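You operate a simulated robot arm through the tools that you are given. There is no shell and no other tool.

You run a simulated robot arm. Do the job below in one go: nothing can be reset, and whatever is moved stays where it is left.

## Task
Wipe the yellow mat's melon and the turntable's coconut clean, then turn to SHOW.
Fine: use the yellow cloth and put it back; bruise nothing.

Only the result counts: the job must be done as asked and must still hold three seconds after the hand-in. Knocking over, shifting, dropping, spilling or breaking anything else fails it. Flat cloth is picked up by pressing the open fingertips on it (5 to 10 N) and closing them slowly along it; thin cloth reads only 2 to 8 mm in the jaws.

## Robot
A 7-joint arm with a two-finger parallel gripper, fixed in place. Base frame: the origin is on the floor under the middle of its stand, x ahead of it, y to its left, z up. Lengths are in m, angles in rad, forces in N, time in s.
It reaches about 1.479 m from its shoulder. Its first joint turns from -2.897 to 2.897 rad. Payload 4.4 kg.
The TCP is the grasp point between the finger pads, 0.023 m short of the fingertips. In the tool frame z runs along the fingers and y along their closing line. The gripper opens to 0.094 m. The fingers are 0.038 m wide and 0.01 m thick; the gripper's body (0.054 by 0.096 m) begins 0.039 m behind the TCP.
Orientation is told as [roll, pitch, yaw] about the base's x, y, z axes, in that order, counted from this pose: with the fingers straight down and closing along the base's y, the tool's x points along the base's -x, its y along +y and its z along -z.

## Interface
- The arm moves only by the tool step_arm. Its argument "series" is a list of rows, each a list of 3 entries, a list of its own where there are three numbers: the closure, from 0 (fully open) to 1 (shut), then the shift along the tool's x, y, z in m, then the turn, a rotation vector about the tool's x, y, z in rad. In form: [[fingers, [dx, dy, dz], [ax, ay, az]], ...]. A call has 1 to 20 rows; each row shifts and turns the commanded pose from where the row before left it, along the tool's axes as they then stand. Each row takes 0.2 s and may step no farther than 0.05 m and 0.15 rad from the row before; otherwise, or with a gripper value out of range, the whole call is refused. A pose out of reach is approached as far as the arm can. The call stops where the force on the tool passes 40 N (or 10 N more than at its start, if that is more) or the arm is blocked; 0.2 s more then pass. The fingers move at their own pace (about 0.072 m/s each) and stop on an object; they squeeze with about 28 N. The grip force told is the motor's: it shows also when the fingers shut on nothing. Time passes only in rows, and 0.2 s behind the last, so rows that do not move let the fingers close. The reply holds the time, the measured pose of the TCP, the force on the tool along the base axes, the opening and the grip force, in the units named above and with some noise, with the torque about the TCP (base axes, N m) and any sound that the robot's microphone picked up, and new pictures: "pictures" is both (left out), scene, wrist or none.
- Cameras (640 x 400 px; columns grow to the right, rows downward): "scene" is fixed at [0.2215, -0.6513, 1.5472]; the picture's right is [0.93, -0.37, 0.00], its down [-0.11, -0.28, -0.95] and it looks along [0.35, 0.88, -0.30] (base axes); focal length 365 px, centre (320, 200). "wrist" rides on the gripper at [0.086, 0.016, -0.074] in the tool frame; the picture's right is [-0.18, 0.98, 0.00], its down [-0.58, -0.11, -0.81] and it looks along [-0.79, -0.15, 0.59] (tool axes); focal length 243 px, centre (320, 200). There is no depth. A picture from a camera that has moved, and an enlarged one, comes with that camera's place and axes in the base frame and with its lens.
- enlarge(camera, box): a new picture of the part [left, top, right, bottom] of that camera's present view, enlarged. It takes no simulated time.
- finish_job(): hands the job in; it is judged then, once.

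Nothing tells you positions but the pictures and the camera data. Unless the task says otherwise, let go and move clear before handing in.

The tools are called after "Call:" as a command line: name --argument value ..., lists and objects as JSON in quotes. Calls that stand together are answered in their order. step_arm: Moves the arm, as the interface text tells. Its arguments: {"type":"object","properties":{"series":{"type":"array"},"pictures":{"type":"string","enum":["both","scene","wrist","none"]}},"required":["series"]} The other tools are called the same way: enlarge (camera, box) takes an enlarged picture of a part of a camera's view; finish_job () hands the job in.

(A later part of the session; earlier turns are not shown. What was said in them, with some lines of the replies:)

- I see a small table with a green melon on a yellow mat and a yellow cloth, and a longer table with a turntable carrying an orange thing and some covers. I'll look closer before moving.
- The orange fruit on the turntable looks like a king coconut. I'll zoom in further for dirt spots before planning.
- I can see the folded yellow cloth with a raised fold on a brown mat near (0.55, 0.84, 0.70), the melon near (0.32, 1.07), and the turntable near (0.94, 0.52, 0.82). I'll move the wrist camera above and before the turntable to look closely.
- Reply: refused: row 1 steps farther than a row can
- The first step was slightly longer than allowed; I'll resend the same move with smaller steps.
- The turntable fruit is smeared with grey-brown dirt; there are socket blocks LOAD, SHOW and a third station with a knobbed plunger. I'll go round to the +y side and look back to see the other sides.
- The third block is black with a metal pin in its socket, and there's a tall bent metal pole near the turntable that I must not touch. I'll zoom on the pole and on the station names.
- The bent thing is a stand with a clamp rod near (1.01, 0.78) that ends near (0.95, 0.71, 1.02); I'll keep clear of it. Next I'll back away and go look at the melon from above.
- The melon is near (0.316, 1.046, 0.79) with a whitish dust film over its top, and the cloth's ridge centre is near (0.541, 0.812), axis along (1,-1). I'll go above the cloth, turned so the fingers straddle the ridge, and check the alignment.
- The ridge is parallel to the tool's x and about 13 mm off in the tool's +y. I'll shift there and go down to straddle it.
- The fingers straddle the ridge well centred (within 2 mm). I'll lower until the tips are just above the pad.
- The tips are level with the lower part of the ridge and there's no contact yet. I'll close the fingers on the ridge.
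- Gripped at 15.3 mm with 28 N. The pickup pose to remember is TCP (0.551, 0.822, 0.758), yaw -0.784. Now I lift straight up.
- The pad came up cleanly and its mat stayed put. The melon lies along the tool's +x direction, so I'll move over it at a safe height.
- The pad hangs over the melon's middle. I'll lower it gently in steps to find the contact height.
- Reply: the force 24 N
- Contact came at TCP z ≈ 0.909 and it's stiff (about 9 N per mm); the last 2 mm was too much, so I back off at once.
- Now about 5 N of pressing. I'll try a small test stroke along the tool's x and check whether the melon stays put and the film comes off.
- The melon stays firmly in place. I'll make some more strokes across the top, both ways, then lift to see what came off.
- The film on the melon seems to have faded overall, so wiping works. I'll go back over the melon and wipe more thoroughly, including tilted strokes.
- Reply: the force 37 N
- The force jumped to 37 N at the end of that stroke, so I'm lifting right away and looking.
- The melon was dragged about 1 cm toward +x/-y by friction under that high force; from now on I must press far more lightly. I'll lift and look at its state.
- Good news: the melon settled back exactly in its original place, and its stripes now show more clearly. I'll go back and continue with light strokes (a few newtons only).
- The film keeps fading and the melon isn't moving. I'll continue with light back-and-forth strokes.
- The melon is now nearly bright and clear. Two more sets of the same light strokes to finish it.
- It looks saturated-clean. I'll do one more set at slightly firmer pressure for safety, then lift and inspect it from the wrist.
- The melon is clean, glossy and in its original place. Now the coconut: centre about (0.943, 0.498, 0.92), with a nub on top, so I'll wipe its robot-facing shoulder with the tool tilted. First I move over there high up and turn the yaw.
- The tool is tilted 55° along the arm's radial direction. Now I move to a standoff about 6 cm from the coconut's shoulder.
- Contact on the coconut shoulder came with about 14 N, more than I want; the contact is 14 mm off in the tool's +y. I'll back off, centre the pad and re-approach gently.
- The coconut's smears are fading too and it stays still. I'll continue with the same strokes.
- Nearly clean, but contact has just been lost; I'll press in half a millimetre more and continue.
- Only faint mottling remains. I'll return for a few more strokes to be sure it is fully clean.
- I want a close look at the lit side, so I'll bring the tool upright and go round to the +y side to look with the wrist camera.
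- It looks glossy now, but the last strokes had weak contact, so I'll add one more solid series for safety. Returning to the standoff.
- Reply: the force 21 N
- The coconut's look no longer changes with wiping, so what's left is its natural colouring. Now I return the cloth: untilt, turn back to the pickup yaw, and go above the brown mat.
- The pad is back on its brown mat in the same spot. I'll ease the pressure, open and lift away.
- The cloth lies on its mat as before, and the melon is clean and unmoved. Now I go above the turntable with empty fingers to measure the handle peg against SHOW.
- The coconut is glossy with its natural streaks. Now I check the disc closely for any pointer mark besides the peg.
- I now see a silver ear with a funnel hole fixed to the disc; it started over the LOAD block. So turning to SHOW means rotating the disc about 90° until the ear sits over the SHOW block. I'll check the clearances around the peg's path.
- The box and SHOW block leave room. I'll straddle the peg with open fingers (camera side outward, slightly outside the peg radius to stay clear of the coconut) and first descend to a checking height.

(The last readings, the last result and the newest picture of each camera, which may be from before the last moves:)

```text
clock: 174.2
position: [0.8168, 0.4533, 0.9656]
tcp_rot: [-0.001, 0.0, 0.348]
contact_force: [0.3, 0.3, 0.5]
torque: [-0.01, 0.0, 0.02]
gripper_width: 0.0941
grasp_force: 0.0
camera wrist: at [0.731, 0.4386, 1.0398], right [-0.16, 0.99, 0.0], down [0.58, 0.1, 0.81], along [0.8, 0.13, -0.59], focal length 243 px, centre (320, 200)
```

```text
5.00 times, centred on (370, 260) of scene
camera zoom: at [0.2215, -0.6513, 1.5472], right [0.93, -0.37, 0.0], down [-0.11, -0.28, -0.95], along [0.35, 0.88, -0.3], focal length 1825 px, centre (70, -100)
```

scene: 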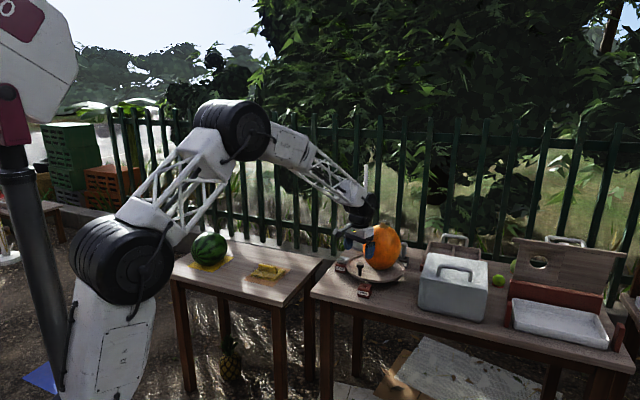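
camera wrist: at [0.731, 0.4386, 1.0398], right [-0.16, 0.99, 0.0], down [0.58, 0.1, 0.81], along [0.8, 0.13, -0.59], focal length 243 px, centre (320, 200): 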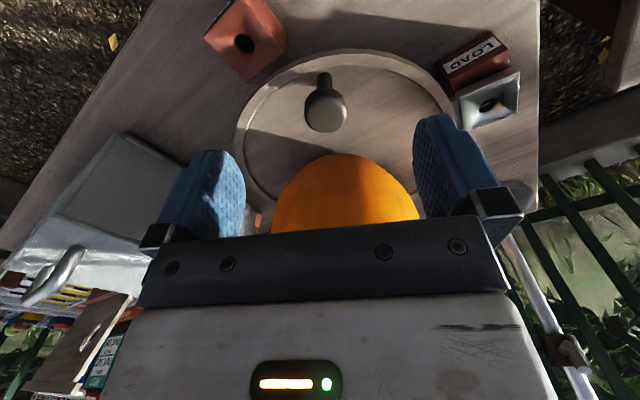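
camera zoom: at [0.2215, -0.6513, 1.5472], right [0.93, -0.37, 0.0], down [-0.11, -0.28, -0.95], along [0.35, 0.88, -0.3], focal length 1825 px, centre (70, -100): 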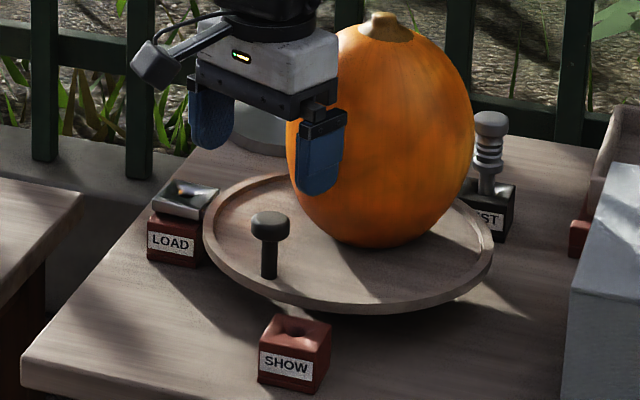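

The peg sits centred between the fingers, 12 mm inside the TCP. I'll shift 5 mm inward, descend around it, and narrow the fingers to a loose cage.

Call:
step_arm --series '[[0, [-0.005, 0.001, 0.02], [0, 0, 0]], [0, [0, 0, 0.02], [0, 0, 0]], [0, [0, 0, 0.02], [0, 0, 0]], [0, [0, 0, 0.018], [0, 0, 0]], [0, [0, 0, 0], [0, 0, 0]]]'

Call:
enlarge --camera "scene" --box '[330, 220, 410, 300]'

Call:
enlarge --camera "wrist" --box '[160, 0, 480, 220]'

```text
clock: 175.4
position: [0.8222, 0.4558, 0.8892]
tcp_rot: [0.0, 0.0, 0.347]
contact_force: [1.2, 0.5, 0.2]
torque: [0.01, 0.01, -0.02]
gripper_width: 0.094
grasp_force: 0.1
camera wrist: at [0.7353, 0.4413, 0.9626], right [-0.16, 0.99, 0.0], down [0.58, 0.1, 0.81], along [0.8, 0.13, -0.59], focal length 243 px, centre (320, 200)
```

scene: 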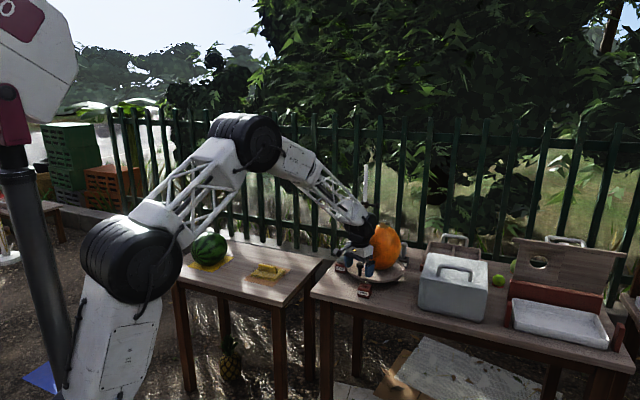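
wrist: 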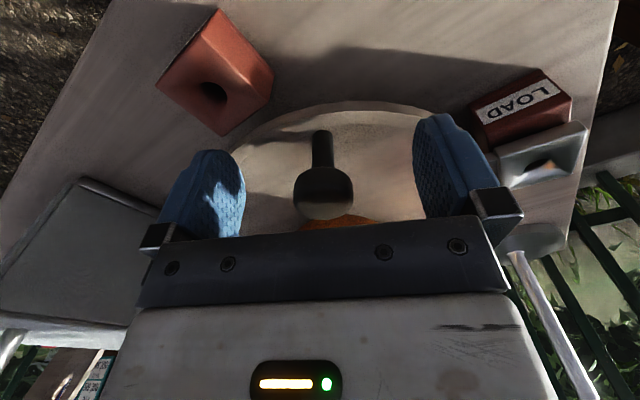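

```text
5.00 times, centred on (370, 260) of scene
camera zoom: at [0.2215, -0.6513, 1.5472], right [0.93, -0.37, 0.0], down [-0.11, -0.28, -0.95], along [0.35, 0.88, -0.3], focal length 1825 px, centre (70, -100)
```

zoom: 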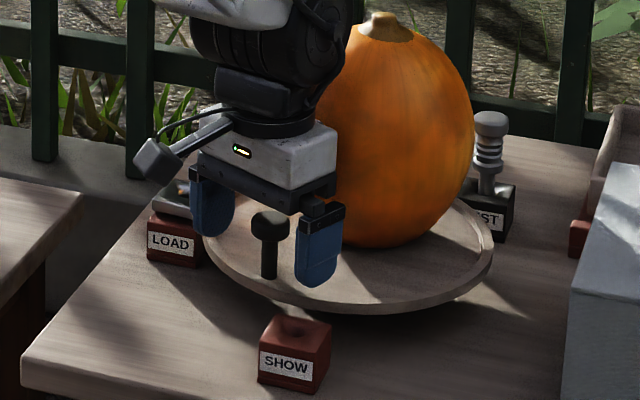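

```text
1.82 times, centred on (320, 110) of wrist
camera zoom: at [0.7353, 0.4413, 0.9626], right [-0.16, 0.99, 0.0], down [0.58, 0.1, 0.81], along [0.8, 0.13, -0.59], focal length 441 px, centre (320, 364)
```

zoom: 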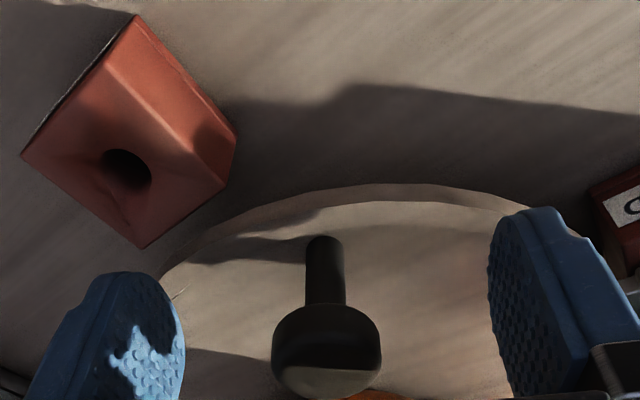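

Well placed; the fingertips are at 0.866, around the peg's head. I'll narrow the fingers to a loose cage and start the arc in small steps.

Call:
step_arm --series '[[0.2, [0, 0, 0], [0, 0, 0]], [0.47, [0, 0, 0], [0, 0, 0]], [0.47, [0, 0, 0], [0, 0, 0]], [0.47, [-0.0002, -0.00666, 0], [0, 0, -0.06]], [0.47, [-0.0002, -0.00666, 0], [0, 0, -0.06]], [0.47, [-0.0002, -0.00666, 0], [0, 0, -0.06]], [0.47, [-0.0002, -0.00666, 0], [0, 0, -0.06]], [0.47, [0, 0, 0], [0, 0, 0]]]'

Call:
enlarge --camera "scene" --box '[330, 220, 410, 300]'

Call:
enlarge --camera "wrist" --box '[160, 0, 480, 220]'

```text
clock: 177.2
position: [0.8352, 0.4323, 0.8893]
tcp_rot: [0.0, -0.001, 0.59]
contact_force: [-0.5, 0.9, 0.0]
torque: [0.02, -0.01, 0.05]
gripper_width: 0.0502
grasp_force: 0.4
camera wrist: at [0.7541, 0.3974, 0.9627], right [-0.39, 0.92, 0.0], down [0.54, 0.23, 0.81], along [0.74, 0.32, -0.59], focal length 243 px, centre (320, 200)
```

scene: 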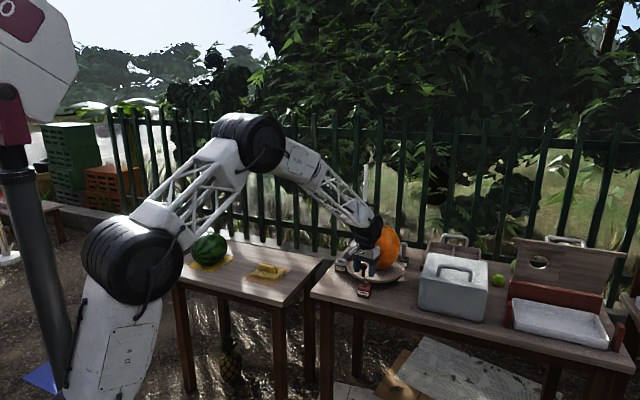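
wrist: 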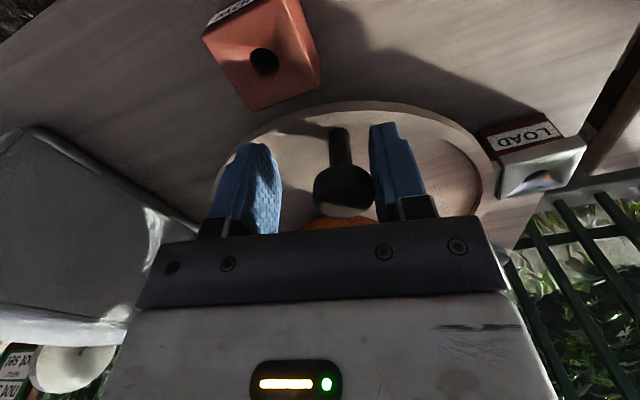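

```text
5.00 times, centred on (370, 260) of scene
camera zoom: at [0.2215, -0.6513, 1.5472], right [0.93, -0.37, 0.0], down [-0.11, -0.28, -0.95], along [0.35, 0.88, -0.3], focal length 1825 px, centre (70, -100)
```

zoom: 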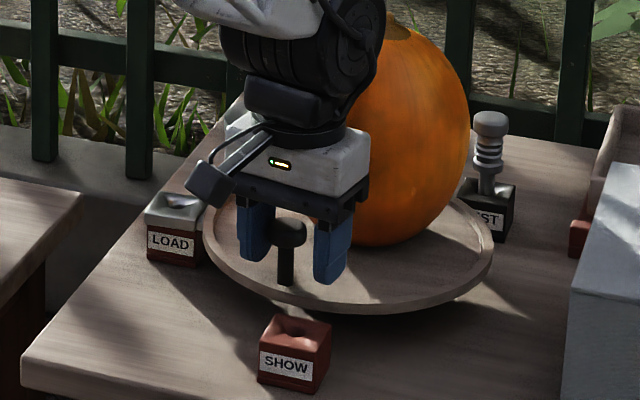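

```text
1.82 times, centred on (320, 110) of wrist
camera zoom: at [0.7541, 0.3974, 0.9627], right [-0.39, 0.92, 0.0], down [0.54, 0.23, 0.81], along [0.74, 0.32, -0.59], focal length 441 px, centre (320, 364)
```

zoom: 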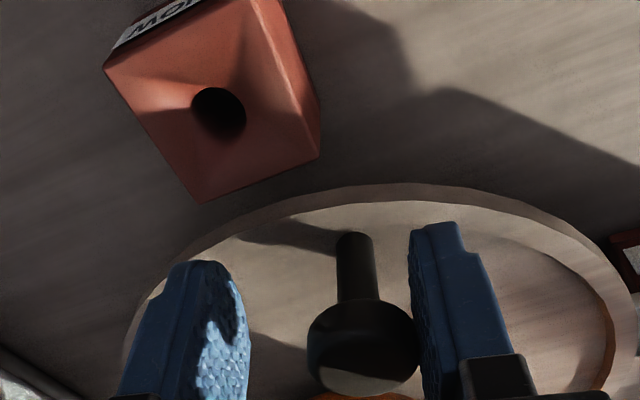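

The disc turns easily with the peg against the trailing finger. I continue the arc.

Call:
step_arm --series '[[0.47, [-0.0002, -0.00666, 0], [0, 0, -0.06]], [0.47, [-0.0002, -0.00666, 0], [0, 0, -0.06]], [0.47, [-0.0002, -0.00666, 0], [0, 0, -0.06]], [0.47, [-0.0002, -0.00666, 0], [0, 0, -0.06]], [0.47, [-0.0002, -0.00666, 0], [0, 0, -0.06]], [0.47, [-0.0002, -0.00666, 0], [0, 0, -0.06]], [0.47, [0, 0, 0], [0, 0, 0]]]'

Call:
enlarge --camera "scene" --box '[330, 220, 430, 300]'

Call:
enlarge --camera "wrist" --box '[160, 0, 480, 220]'

```text
clock: 178.8
position: [0.8622, 0.4038, 0.8894]
tcp_rot: [-0.001, 0.0, 0.95]
contact_force: [0.3, 0.4, 0.1]
torque: [-0.02, 0.0, -0.02]
gripper_width: 0.0498
grasp_force: 0.1
camera wrist: at [0.7984, 0.3428, 0.9632], right [-0.69, 0.72, 0.0], down [0.43, 0.41, 0.81], along [0.58, 0.56, -0.59], focal length 243 px, centre (320, 200)
```

scene: 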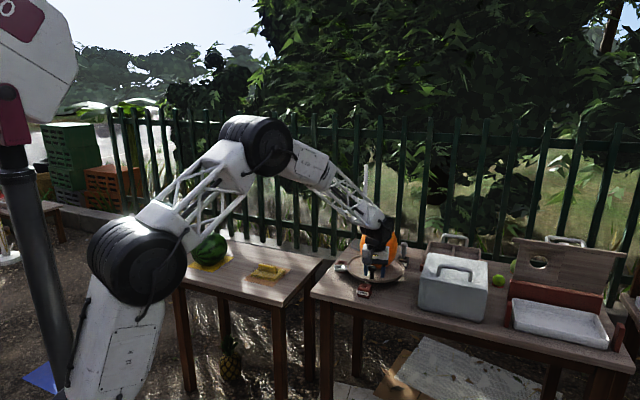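
wrist: 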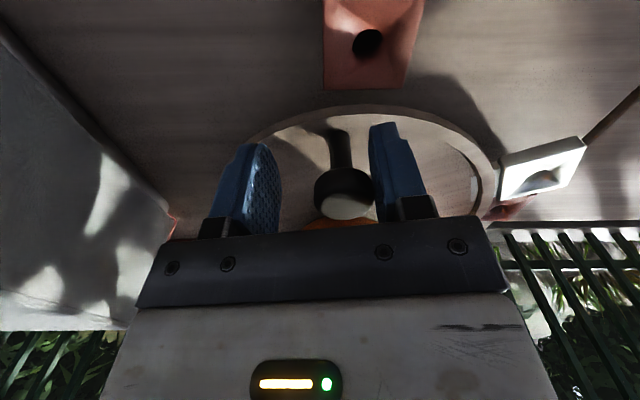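

```text
5.00 times, centred on (380, 260) of scene
camera zoom: at [0.2215, -0.6513, 1.5472], right [0.93, -0.37, 0.0], down [-0.11, -0.28, -0.95], along [0.35, 0.88, -0.3], focal length 1825 px, centre (20, -100)
```

zoom: 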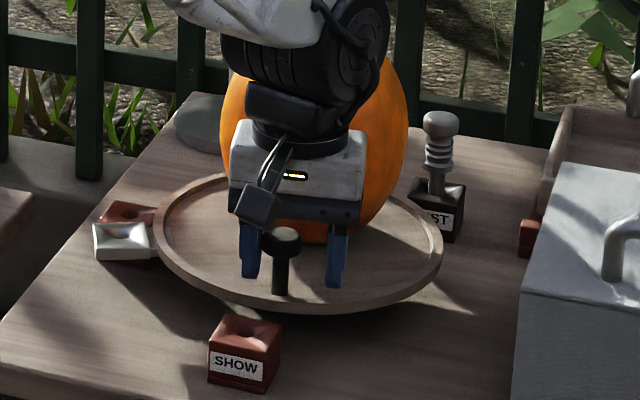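

```text
1.82 times, centred on (320, 110) of wrist
camera zoom: at [0.7984, 0.3428, 0.9632], right [-0.69, 0.72, 0.0], down [0.43, 0.41, 0.81], along [0.58, 0.56, -0.59], focal length 441 px, centre (320, 364)
```

zoom: 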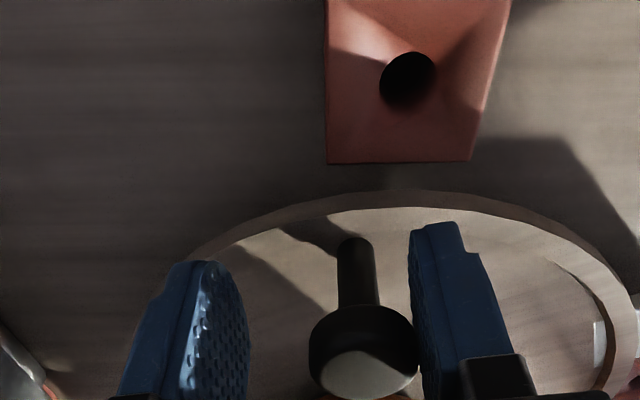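

Call:
step_arm --series '[[0.47, [-0.0002, -0.00666, 0], [0, 0, -0.06]], [0.47, [-0.0002, -0.00666, 0], [0, 0, -0.06]], [0.47, [-0.0002, -0.00666, 0], [0, 0, -0.06]], [0.47, [-0.0002, -0.00666, 0], [0, 0, -0.06]], [0.47, [-0.0002, -0.00666, 0], [0, 0, -0.06]], [0.47, [-0.0002, -0.00666, 0], [0, 0, -0.06]], [0.47, [-0.0002, -0.00666, 0], [0, 0, -0.06]], [0.47, [-0.0002, -0.00666, 0], [0, 0, -0.06]], [0.47, [0, 0, 0], [0, 0, 0]]]'

Call:
enlarge --camera "scene" --box '[330, 220, 430, 300]'

Call:
enlarge --camera "wrist" --box '[160, 0, 640, 240]'

```text
clock: 180.8
position: [0.9118, 0.3827, 0.888]
tcp_rot: [0.0, 0.002, 1.429]
contact_force: [-0.2, 0.4, 0.4]
torque: [0.01, 0.01, 0.0]
gripper_width: 0.0499
grasp_force: 0.0
camera wrist: at [0.8839, 0.2993, 0.9622], right [-0.95, 0.32, 0.0], down [0.19, 0.56, 0.81], along [0.26, 0.76, -0.59], focal length 243 px, centre (320, 200)
```

scene: 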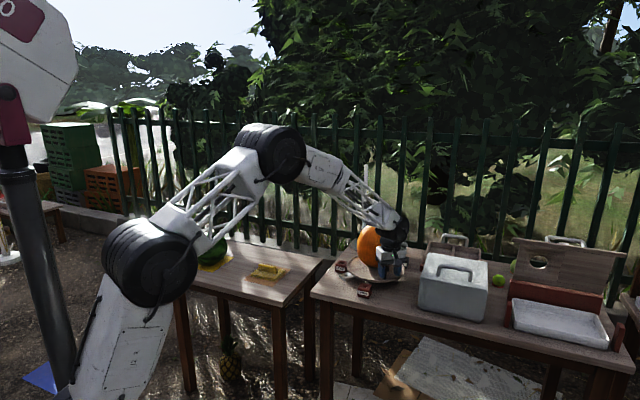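
wrist: 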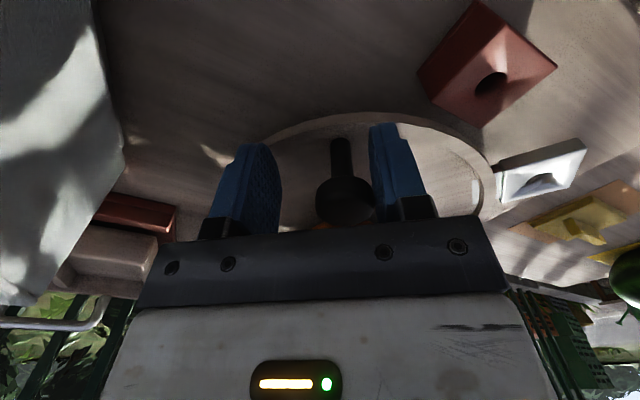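

```text
5.00 times, centred on (380, 260) of scene
camera zoom: at [0.2215, -0.6513, 1.5472], right [0.93, -0.37, 0.0], down [-0.11, -0.28, -0.95], along [0.35, 0.88, -0.3], focal length 1825 px, centre (20, -100)
```

zoom: 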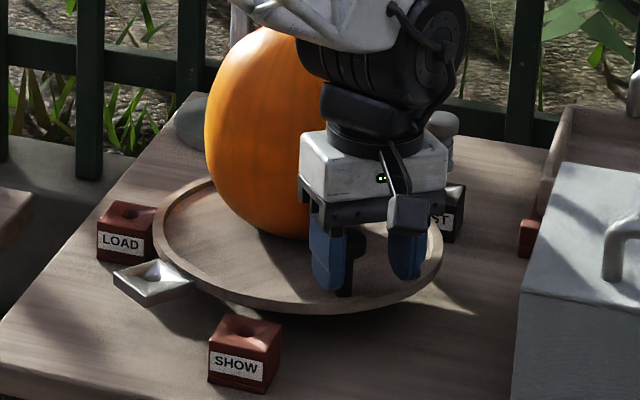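

```text
1.33 times, centred on (400, 120) of wrist
camera zoom: at [0.8839, 0.2993, 0.9622], right [-0.95, 0.32, 0.0], down [0.19, 0.56, 0.81], along [0.26, 0.76, -0.59], focal length 324 px, centre (213, 307)
```

zoom: 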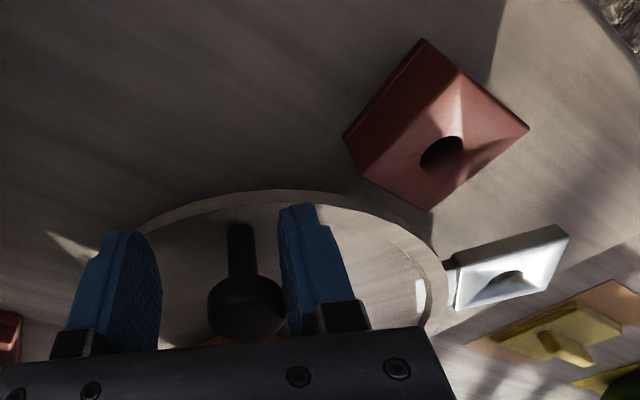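

The ear is past halfway between LOAD and SHOW; about 0.55 rad remain. I'll go 0.42 rad further and then fine-tune.

Call:
step_arm --series '[[0.47, [-0.0002, -0.00666, 0], [0, 0, -0.06]], [0.47, [-0.0002, -0.00666, 0], [0, 0, -0.06]], [0.47, [-0.0002, -0.00666, 0], [0, 0, -0.06]], [0.47, [-0.0002, -0.00666, 0], [0, 0, -0.06]], [0.47, [-0.0002, -0.00666, 0], [0, 0, -0.06]], [0.47, [-0.0002, -0.00666, 0], [0, 0, -0.06]], [0.47, [-0.0002, -0.00666, 0], [0, 0, -0.06]], [0.47, [0, 0, 0], [0, 0, 0]]]'

Call:
enlarge --camera "scene" --box '[330, 220, 430, 300]'

Call:
enlarge --camera "scene" --box '[345, 270, 385, 300]'

```text
clock: 182.6
position: [0.9578, 0.3864, 0.888]
tcp_rot: [-0.002, 0.0, 1.851]
contact_force: [-0.2, -0.6, 1.6]
torque: [0.0, -0.03, 0.02]
gripper_width: 0.0501
grasp_force: 0.2
camera wrist: at [0.9669, 0.2994, 0.9629], right [-1.0, -0.09, 0.0], down [-0.06, 0.59, 0.81], along [-0.08, 0.8, -0.59], focal length 243 px, centre (320, 200)
```

scene: 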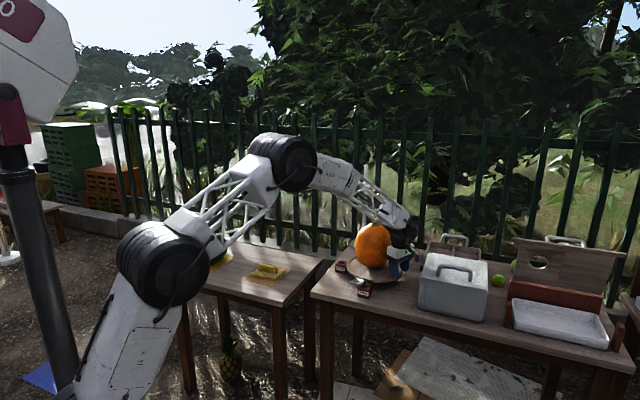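
wrist: 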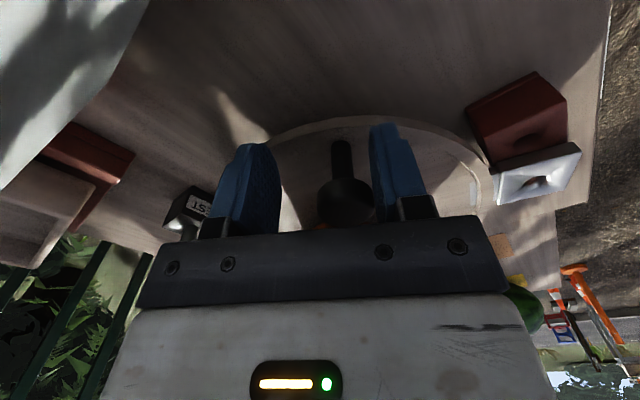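

```text
5.00 times, centred on (380, 260) of scene
camera zoom: at [0.2215, -0.6513, 1.5472], right [0.93, -0.37, 0.0], down [-0.11, -0.28, -0.95], along [0.35, 0.88, -0.3], focal length 1825 px, centre (20, -100)
```

zoom: 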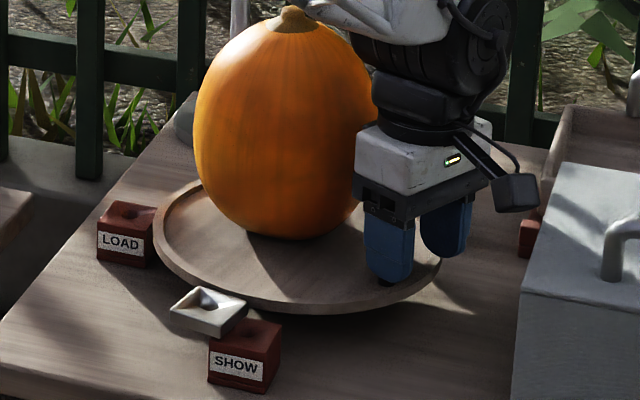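

```text
13.33 times, centred on (365, 285) of scene
camera zoom: at [0.2215, -0.6513, 1.5472], right [0.93, -0.37, 0.0], down [-0.11, -0.28, -0.95], along [0.35, 0.88, -0.3], focal length 4866 px, centre (-280, -933)
```

zoom: 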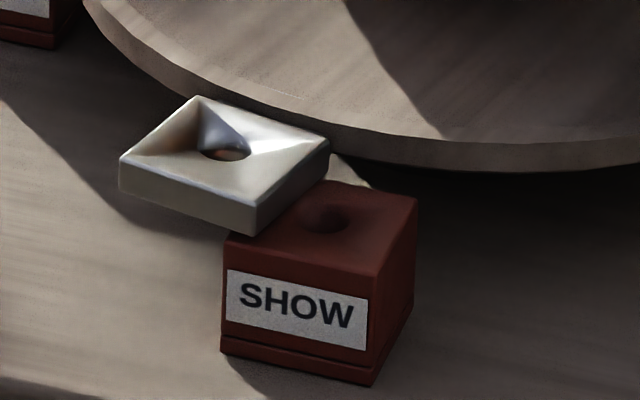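

About 0.20 rad remain by the picture. I'll go 0.17 rad more and check again.

Call:
step_arm --series '[[0.47, [-0.0002, -0.00666, 0], [0, 0, -0.06]], [0.47, [-0.0002, -0.00666, 0], [0, 0, -0.06]], [0.47, [-0.0001, -0.00555, 0], [0, 0, -0.05]], [0.47, [0, 0, 0], [0, 0, 0]]]'

Call:
enlarge --camera "scene" --box '[345, 270, 385, 300]'

Call:
enlarge --camera "scene" --box '[350, 215, 470, 305]'

```text
clock: 183.6
position: [0.9766, 0.3944, 0.8891]
tcp_rot: [-0.001, 0.001, 2.019]
contact_force: [-0.3, 0.9, 0.8]
torque: [-0.04, -0.01, 0.03]
gripper_width: 0.0497
grasp_force: 0.0
camera wrist: at [0.9992, 0.3082, 0.9634], right [-0.97, -0.26, 0.0], down [-0.15, 0.57, 0.81], along [-0.21, 0.78, -0.59], focal length 243 px, centre (320, 200)
```

scene: 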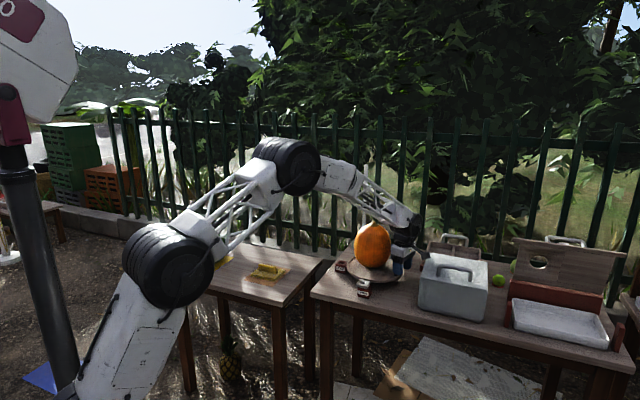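
wrist: 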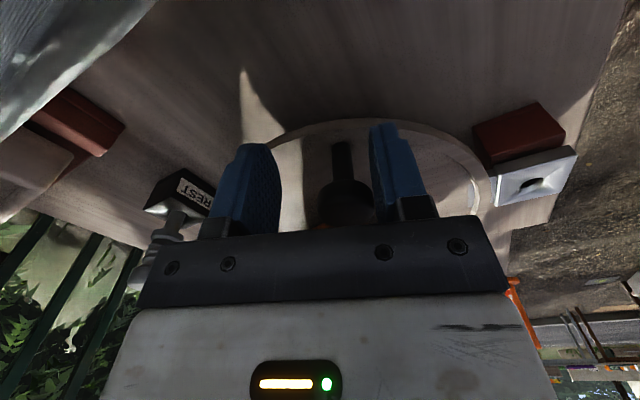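

```text
13.33 times, centred on (365, 285) of scene
camera zoom: at [0.2215, -0.6513, 1.5472], right [0.93, -0.37, 0.0], down [-0.11, -0.28, -0.95], along [0.35, 0.88, -0.3], focal length 4866 px, centre (-280, -933)
```

zoom: 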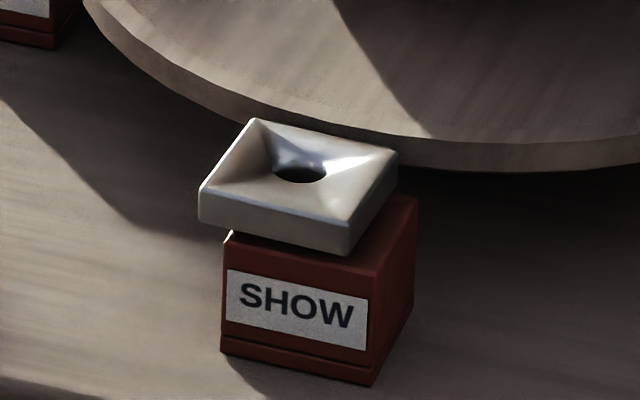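

```text
4.44 times, centred on (410, 260) of scene
camera zoom: at [0.2215, -0.6513, 1.5472], right [0.93, -0.37, 0.0], down [-0.11, -0.28, -0.95], along [0.35, 0.88, -0.3], focal length 1622 px, centre (-80, -67)
```

zoom: 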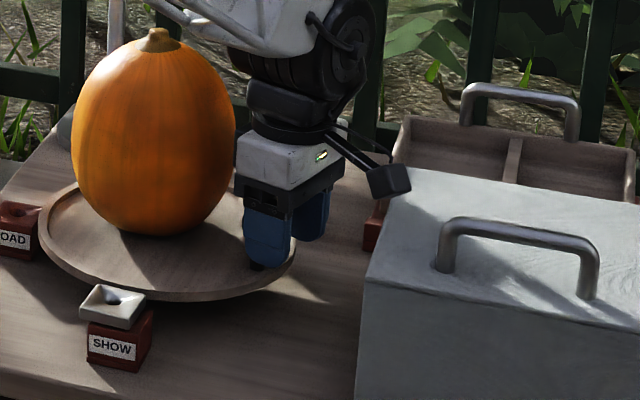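

The pin block reads REST. The ear's hole needs about 0.05 rad more to sit over SHOW's hole; I'll make that small move.

Call:
step_arm --series '[[0.47, [0, -0.0028, 0], [0, 0, -0.025]], [0.47, [0, -0.0028, 0], [0, 0, -0.025]], [0.47, [0, 0, 0], [0, 0, 0]]]' --pictures "both"

Call:
enlarge --camera "scene" --box '[345, 270, 385, 300]'

Call:
enlarge --camera "wrist" --box '[440, 70, 640, 230]'

```text
clock: 184.4
position: [0.9799, 0.3954, 0.8897]
tcp_rot: [0.0, 0.0, 2.071]
contact_force: [0.0, -0.4, -1.0]
torque: [-0.01, 0.0, 0.03]
gripper_width: 0.0499
grasp_force: 0.6
camera wrist: at [1.008, 0.312, 0.9633], right [-0.95, -0.31, 0.0], down [-0.18, 0.56, 0.81], along [-0.25, 0.77, -0.59], focal length 243 px, centre (320, 200)
```

scene: 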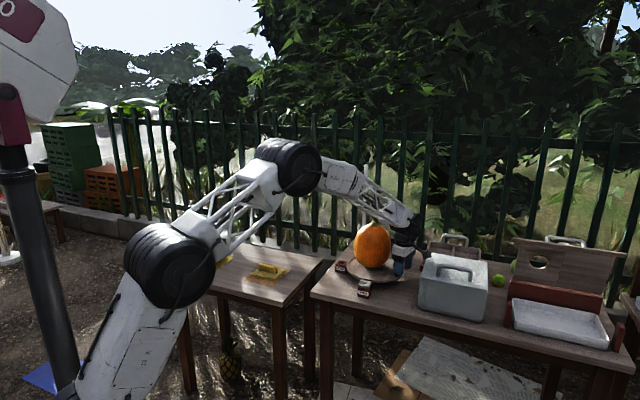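
wrist: 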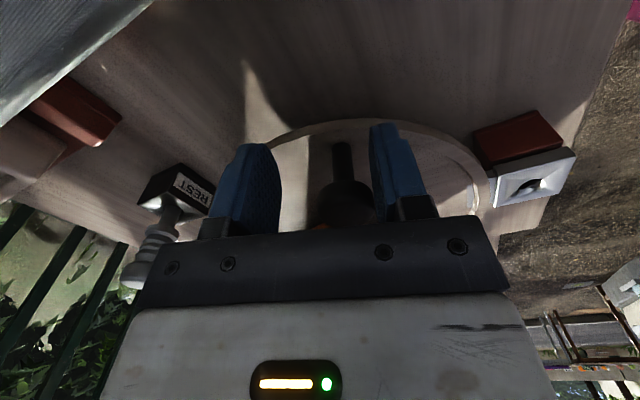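

```text
13.33 times, centred on (365, 285) of scene
camera zoom: at [0.2215, -0.6513, 1.5472], right [0.93, -0.37, 0.0], down [-0.11, -0.28, -0.95], along [0.35, 0.88, -0.3], focal length 4866 px, centre (-280, -933)
```

zoom: 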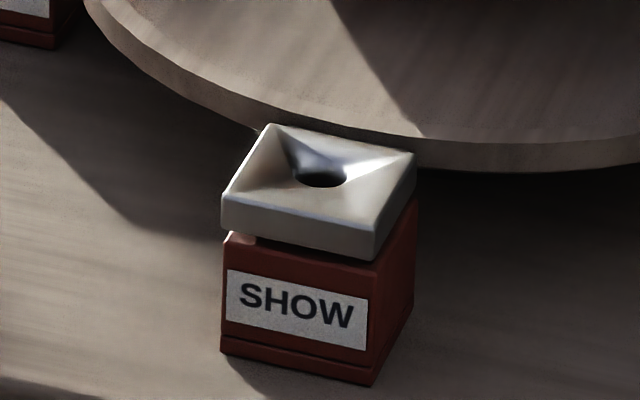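

```text
2.50 times, centred on (540, 150) of wrist
camera zoom: at [1.008, 0.312, 0.9633], right [-0.95, -0.31, 0.0], down [-0.18, 0.56, 0.81], along [-0.25, 0.77, -0.59], focal length 606 px, centre (-230, 325)
```

zoom: 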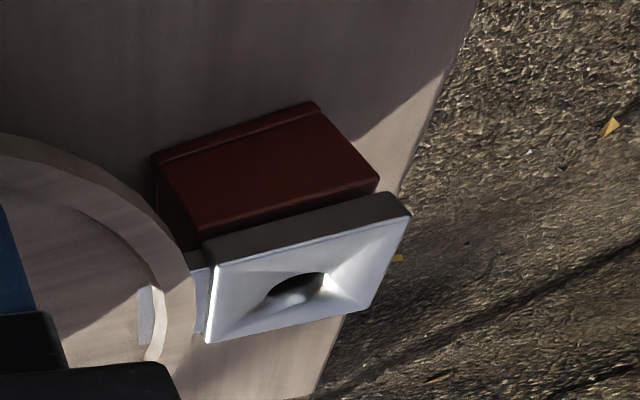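

The ear is nearly centred on SHOW, about 1.5 mm short. One tiny nudge more.

Call:
step_arm --series '[[0.47, [0, -0.0013, 0], [0, 0, -0.011]], [0.47, [0, 0, 0], [0, 0, 0]]]' --pictures "scene"

Call:
enlarge --camera "scene" --box '[345, 270, 385, 300]'

```text
clock: 185.0
position: [0.9811, 0.3975, 0.8894]
tcp_rot: [0.002, 0.0, 2.081]
contact_force: [0.0, -0.3, -0.1]
torque: [-0.01, -0.03, 0.0]
gripper_width: 0.0501
grasp_force: 0.0
```

scene: 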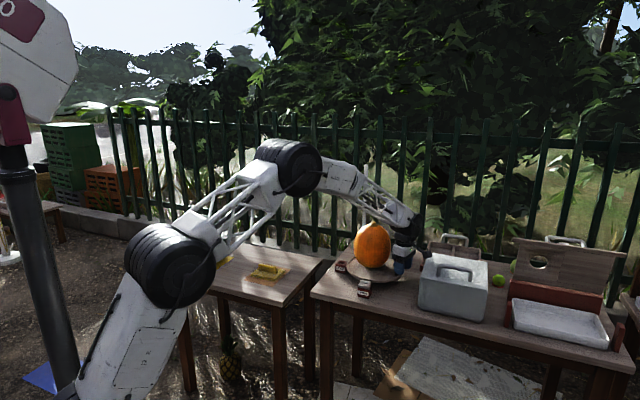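

```text
13.33 times, centred on (365, 285) of scene
camera zoom: at [0.2215, -0.6513, 1.5472], right [0.93, -0.37, 0.0], down [-0.11, -0.28, -0.95], along [0.35, 0.88, -0.3], focal length 4866 px, centre (-280, -933)
```

zoom: 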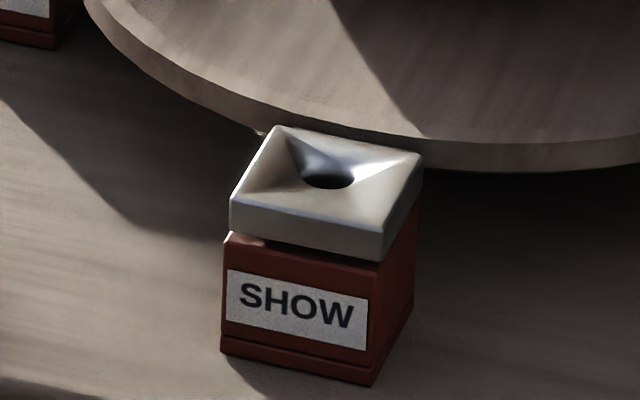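

The ear's hole now sits right over SHOW's hole. I'll ease the finger off the peg and lift straight up.

Call:
step_arm --series '[[0.47, [0, 0.004, 0], [0, 0, 0]], [0.47, [0, 0.004, 0], [0, 0, 0]], [0.47, [0, 0, 0], [0, 0, 0]], [0.47, [0, 0, -0.02], [0, 0, 0]], [0.47, [0.003, 0, -0.04], [0, 0, 0]], [0.47, [0.003, 0, -0.045], [0, 0, 0]], [0.47, [0, 0, -0.045], [0, 0, 0]], [0.47, [0, 0, -0.045], [0, 0, 0]], [0.47, [0, 0, -0.045], [0, 0, 0]], [0.47, [0, 0, -0.045], [0, 0, 0]], [0.47, [0, 0, 0], [0, 0, 0]]]'

Call:
enlarge --camera "scene" --box '[345, 270, 385, 300]'

Call:
enlarge --camera "scene" --box '[330, 215, 450, 305]'

Call:
enlarge --camera "wrist" --box '[200, 0, 480, 230]'

```text
clock: 187.4
position: [0.9799, 0.39, 1.1711]
tcp_rot: [-0.001, 0.0, 2.08]
contact_force: [1.1, -0.4, 0.2]
torque: [0.01, -0.01, 0.01]
gripper_width: 0.0498
grasp_force: 0.0
camera wrist: at [1.0074, 0.3059, 1.2461], right [-0.95, -0.32, 0.0], down [-0.19, 0.56, 0.81], along [-0.26, 0.76, -0.59], focal length 243 px, centre (320, 200)
```

scene: 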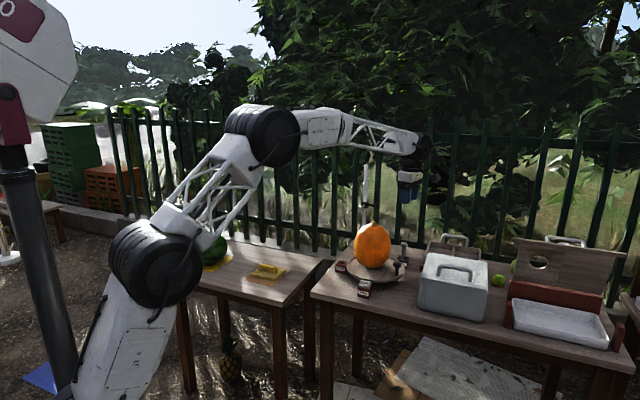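
wrist: 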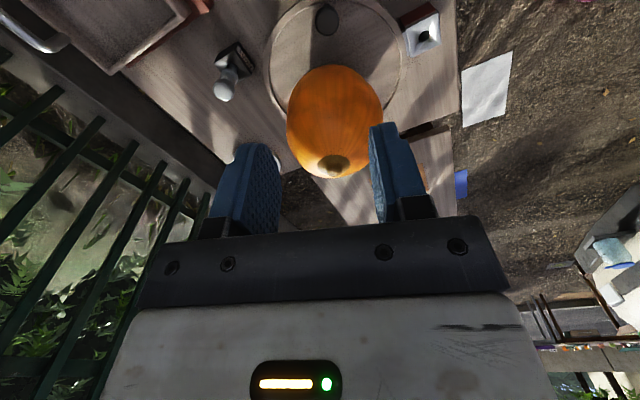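

```text
13.33 times, centred on (365, 285) of scene
camera zoom: at [0.2215, -0.6513, 1.5472], right [0.93, -0.37, 0.0], down [-0.11, -0.28, -0.95], along [0.35, 0.88, -0.3], focal length 4866 px, centre (-280, -933)
```

zoom: 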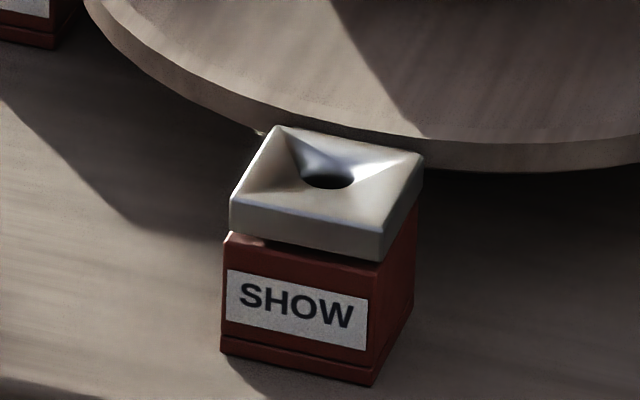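

```text
4.44 times, centred on (390, 260) of scene
camera zoom: at [0.2215, -0.6513, 1.5472], right [0.93, -0.37, 0.0], down [-0.11, -0.28, -0.95], along [0.35, 0.88, -0.3], focal length 1622 px, centre (9, -67)
```

zoom: 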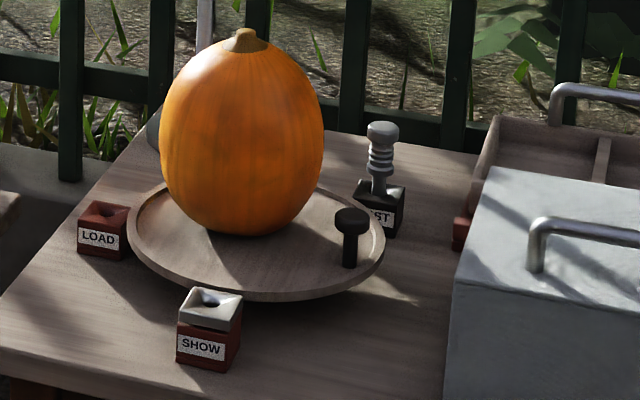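

```text
1.74 times, centred on (340, 115) of wrist
camera zoom: at [1.0074, 0.3059, 1.2461], right [-0.95, -0.32, 0.0], down [-0.19, 0.56, 0.81], along [-0.26, 0.76, -0.59], focal length 422 px, centre (285, 348)
```

zoom: 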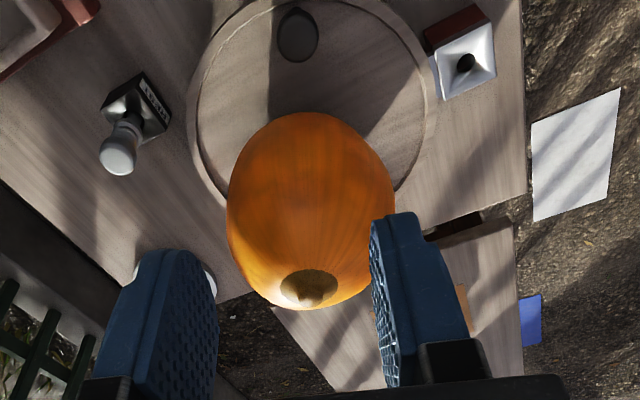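

The ear sits over SHOW and the disc is holding. Let me inspect the coconut's newly visible side once more for any film.

Call:
enlarge --camera "scene" --box '[346, 218, 396, 270]'

Call:
enlarge --camera "wrist" --box '[280, 60, 390, 180]'

```text
7.69 times, centred on (371, 244) of scene
camera zoom: at [0.2215, -0.6513, 1.5472], right [0.93, -0.37, 0.0], down [-0.11, -0.28, -0.95], along [0.35, 0.88, -0.3], focal length 2807 px, centre (-72, -138)
```

zoom: 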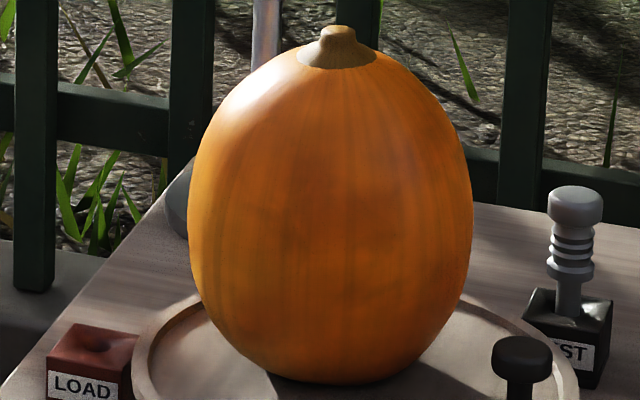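

```text
3.33 times, centred on (335, 120) of wrist
camera zoom: at [1.0074, 0.3059, 1.2461], right [-0.95, -0.32, 0.0], down [-0.19, 0.56, 0.81], along [-0.26, 0.76, -0.59], focal length 809 px, centre (270, 467)
```

zoom: 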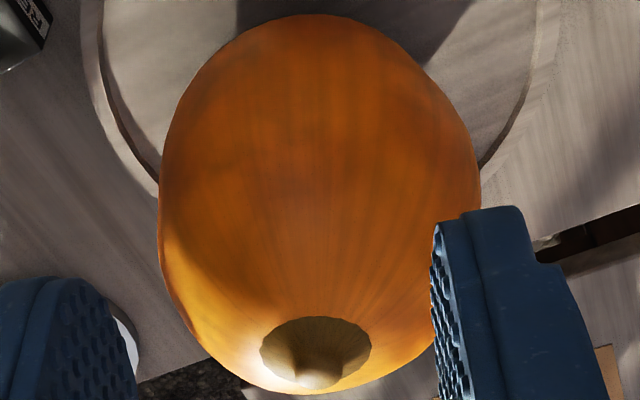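

The coconut shows only its natural streaks now. I'll move the arm clear and take a final overall look.

Call:
step_arm --series '[[0.3, [-0.0219, 0.0393, -0.01], [0, 0, 0]], [0.2, [-0.0219, 0.0393, -0.01], [0, 0, 0]], [0, [-0.0219, 0.0393, -0.005], [0, 0, 0]], [0, [-0.0219, 0.0393, -0.005], [0, 0, 0]], [0, [-0.0219, 0.0393, -0.005], [0, 0, 0]], [0, [-0.0219, 0.0393, 0], [0, 0, 0]], [0, [-0.0219, 0.0393, 0], [0, 0, 0]], [0, [-0.0219, 0.0393, 0], [0, 0, 0]], [0, [-0.0219, 0.0393, 0], [0, 0, 0]], [0, [-0.0219, 0.0393, 0], [0, 0, 0]], [0, [0, 0, 0], [0, 0, 0]]]'

Call:
enlarge --camera "scene" --box '[150, 200, 320, 310]'

Call:
enlarge --camera "scene" --box '[310, 150, 470, 310]'

Call:
enlarge --camera "scene" --box '[345, 270, 385, 300]'

```text
clock: 189.8
position: [0.5265, 0.3866, 1.2114]
tcp_rot: [0.001, 0.001, 2.08]
contact_force: [0.7, 0.7, -0.5]
torque: [0.03, 0.01, 0.01]
gripper_width: 0.094
grasp_force: 0.1
camera wrist: at [0.554, 0.3032, 1.2843], right [-0.95, -0.32, 0.0], down [-0.19, 0.56, 0.81], along [-0.26, 0.76, -0.59], focal length 243 px, centre (320, 200)
```

scene: 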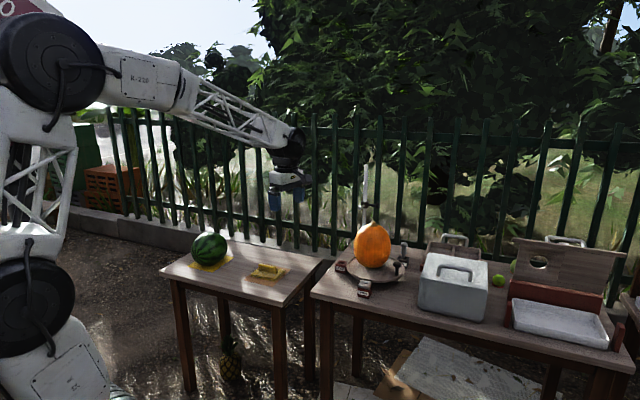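
wrist: 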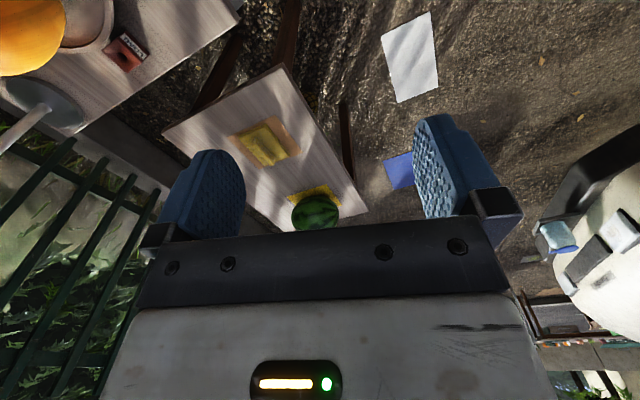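

```text
3.64 times, centred on (235, 255) of scene
camera zoom: at [0.2215, -0.6513, 1.5472], right [0.93, -0.37, 0.0], down [-0.11, -0.28, -0.95], along [0.35, 0.88, -0.3], focal length 1327 px, centre (629, 0)
```

zoom: 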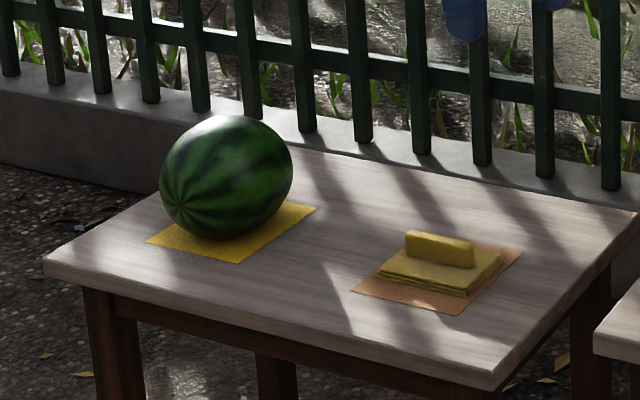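

```text
2.50 times, centred on (390, 230) of scene
camera zoom: at [0.2215, -0.6513, 1.5472], right [0.93, -0.37, 0.0], down [-0.11, -0.28, -0.95], along [0.35, 0.88, -0.3], focal length 912 px, centre (145, 125)
```

zoom: 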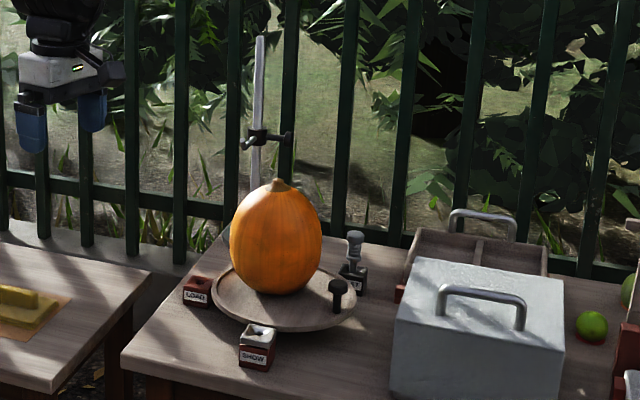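

```text
13.33 times, centred on (365, 285) of scene
camera zoom: at [0.2215, -0.6513, 1.5472], right [0.93, -0.37, 0.0], down [-0.11, -0.28, -0.95], along [0.35, 0.88, -0.3], focal length 4866 px, centre (-280, -933)
```

zoom: 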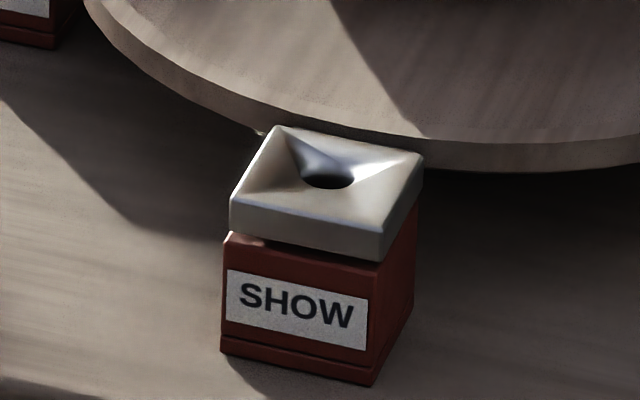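

The melon and coconut are clean and the yellow cloth is back on its mat. The disc's ear stays over SHOW, the other items look undisturbed, and the arm is clear. I'm handing the job in.

Call:
finish_job

```text
The job is handed in.
```

I wiped the melon on the yellow mat and the coconut on the turntable with the yellow cloth. I put the cloth back on its brown mat and turned the turntable to SHOW. The job is handed in; no verdict came back.

- **Melon:** It looks clean and glossy and sits where it started. Early on I pressed too hard, up to about 37 N for a moment. The melon rocked about 1 cm and settled back. I see no mark, but I can't rule out a bruise from that press.
- **Coconut:** The grey film is gone. The faint brown streaks still visible stopped changing with more wiping, so I took them as its natural colouring. Pressing force mostly stayed under 15 N, with one brief peak near 20 N.
- **Turntable:** I took "turn to SHOW" to mean lining up the silver plate fixed to the disc, which started over LOAD. Its hole now sits over the SHOW block's hole, and it didn't move during the last few seconds I watched. I left the locking pin in REST, since you didn't mention it.
- **Everything else:** Nothing else looks moved in the final pictures, and the arm is clear with its fingers open.
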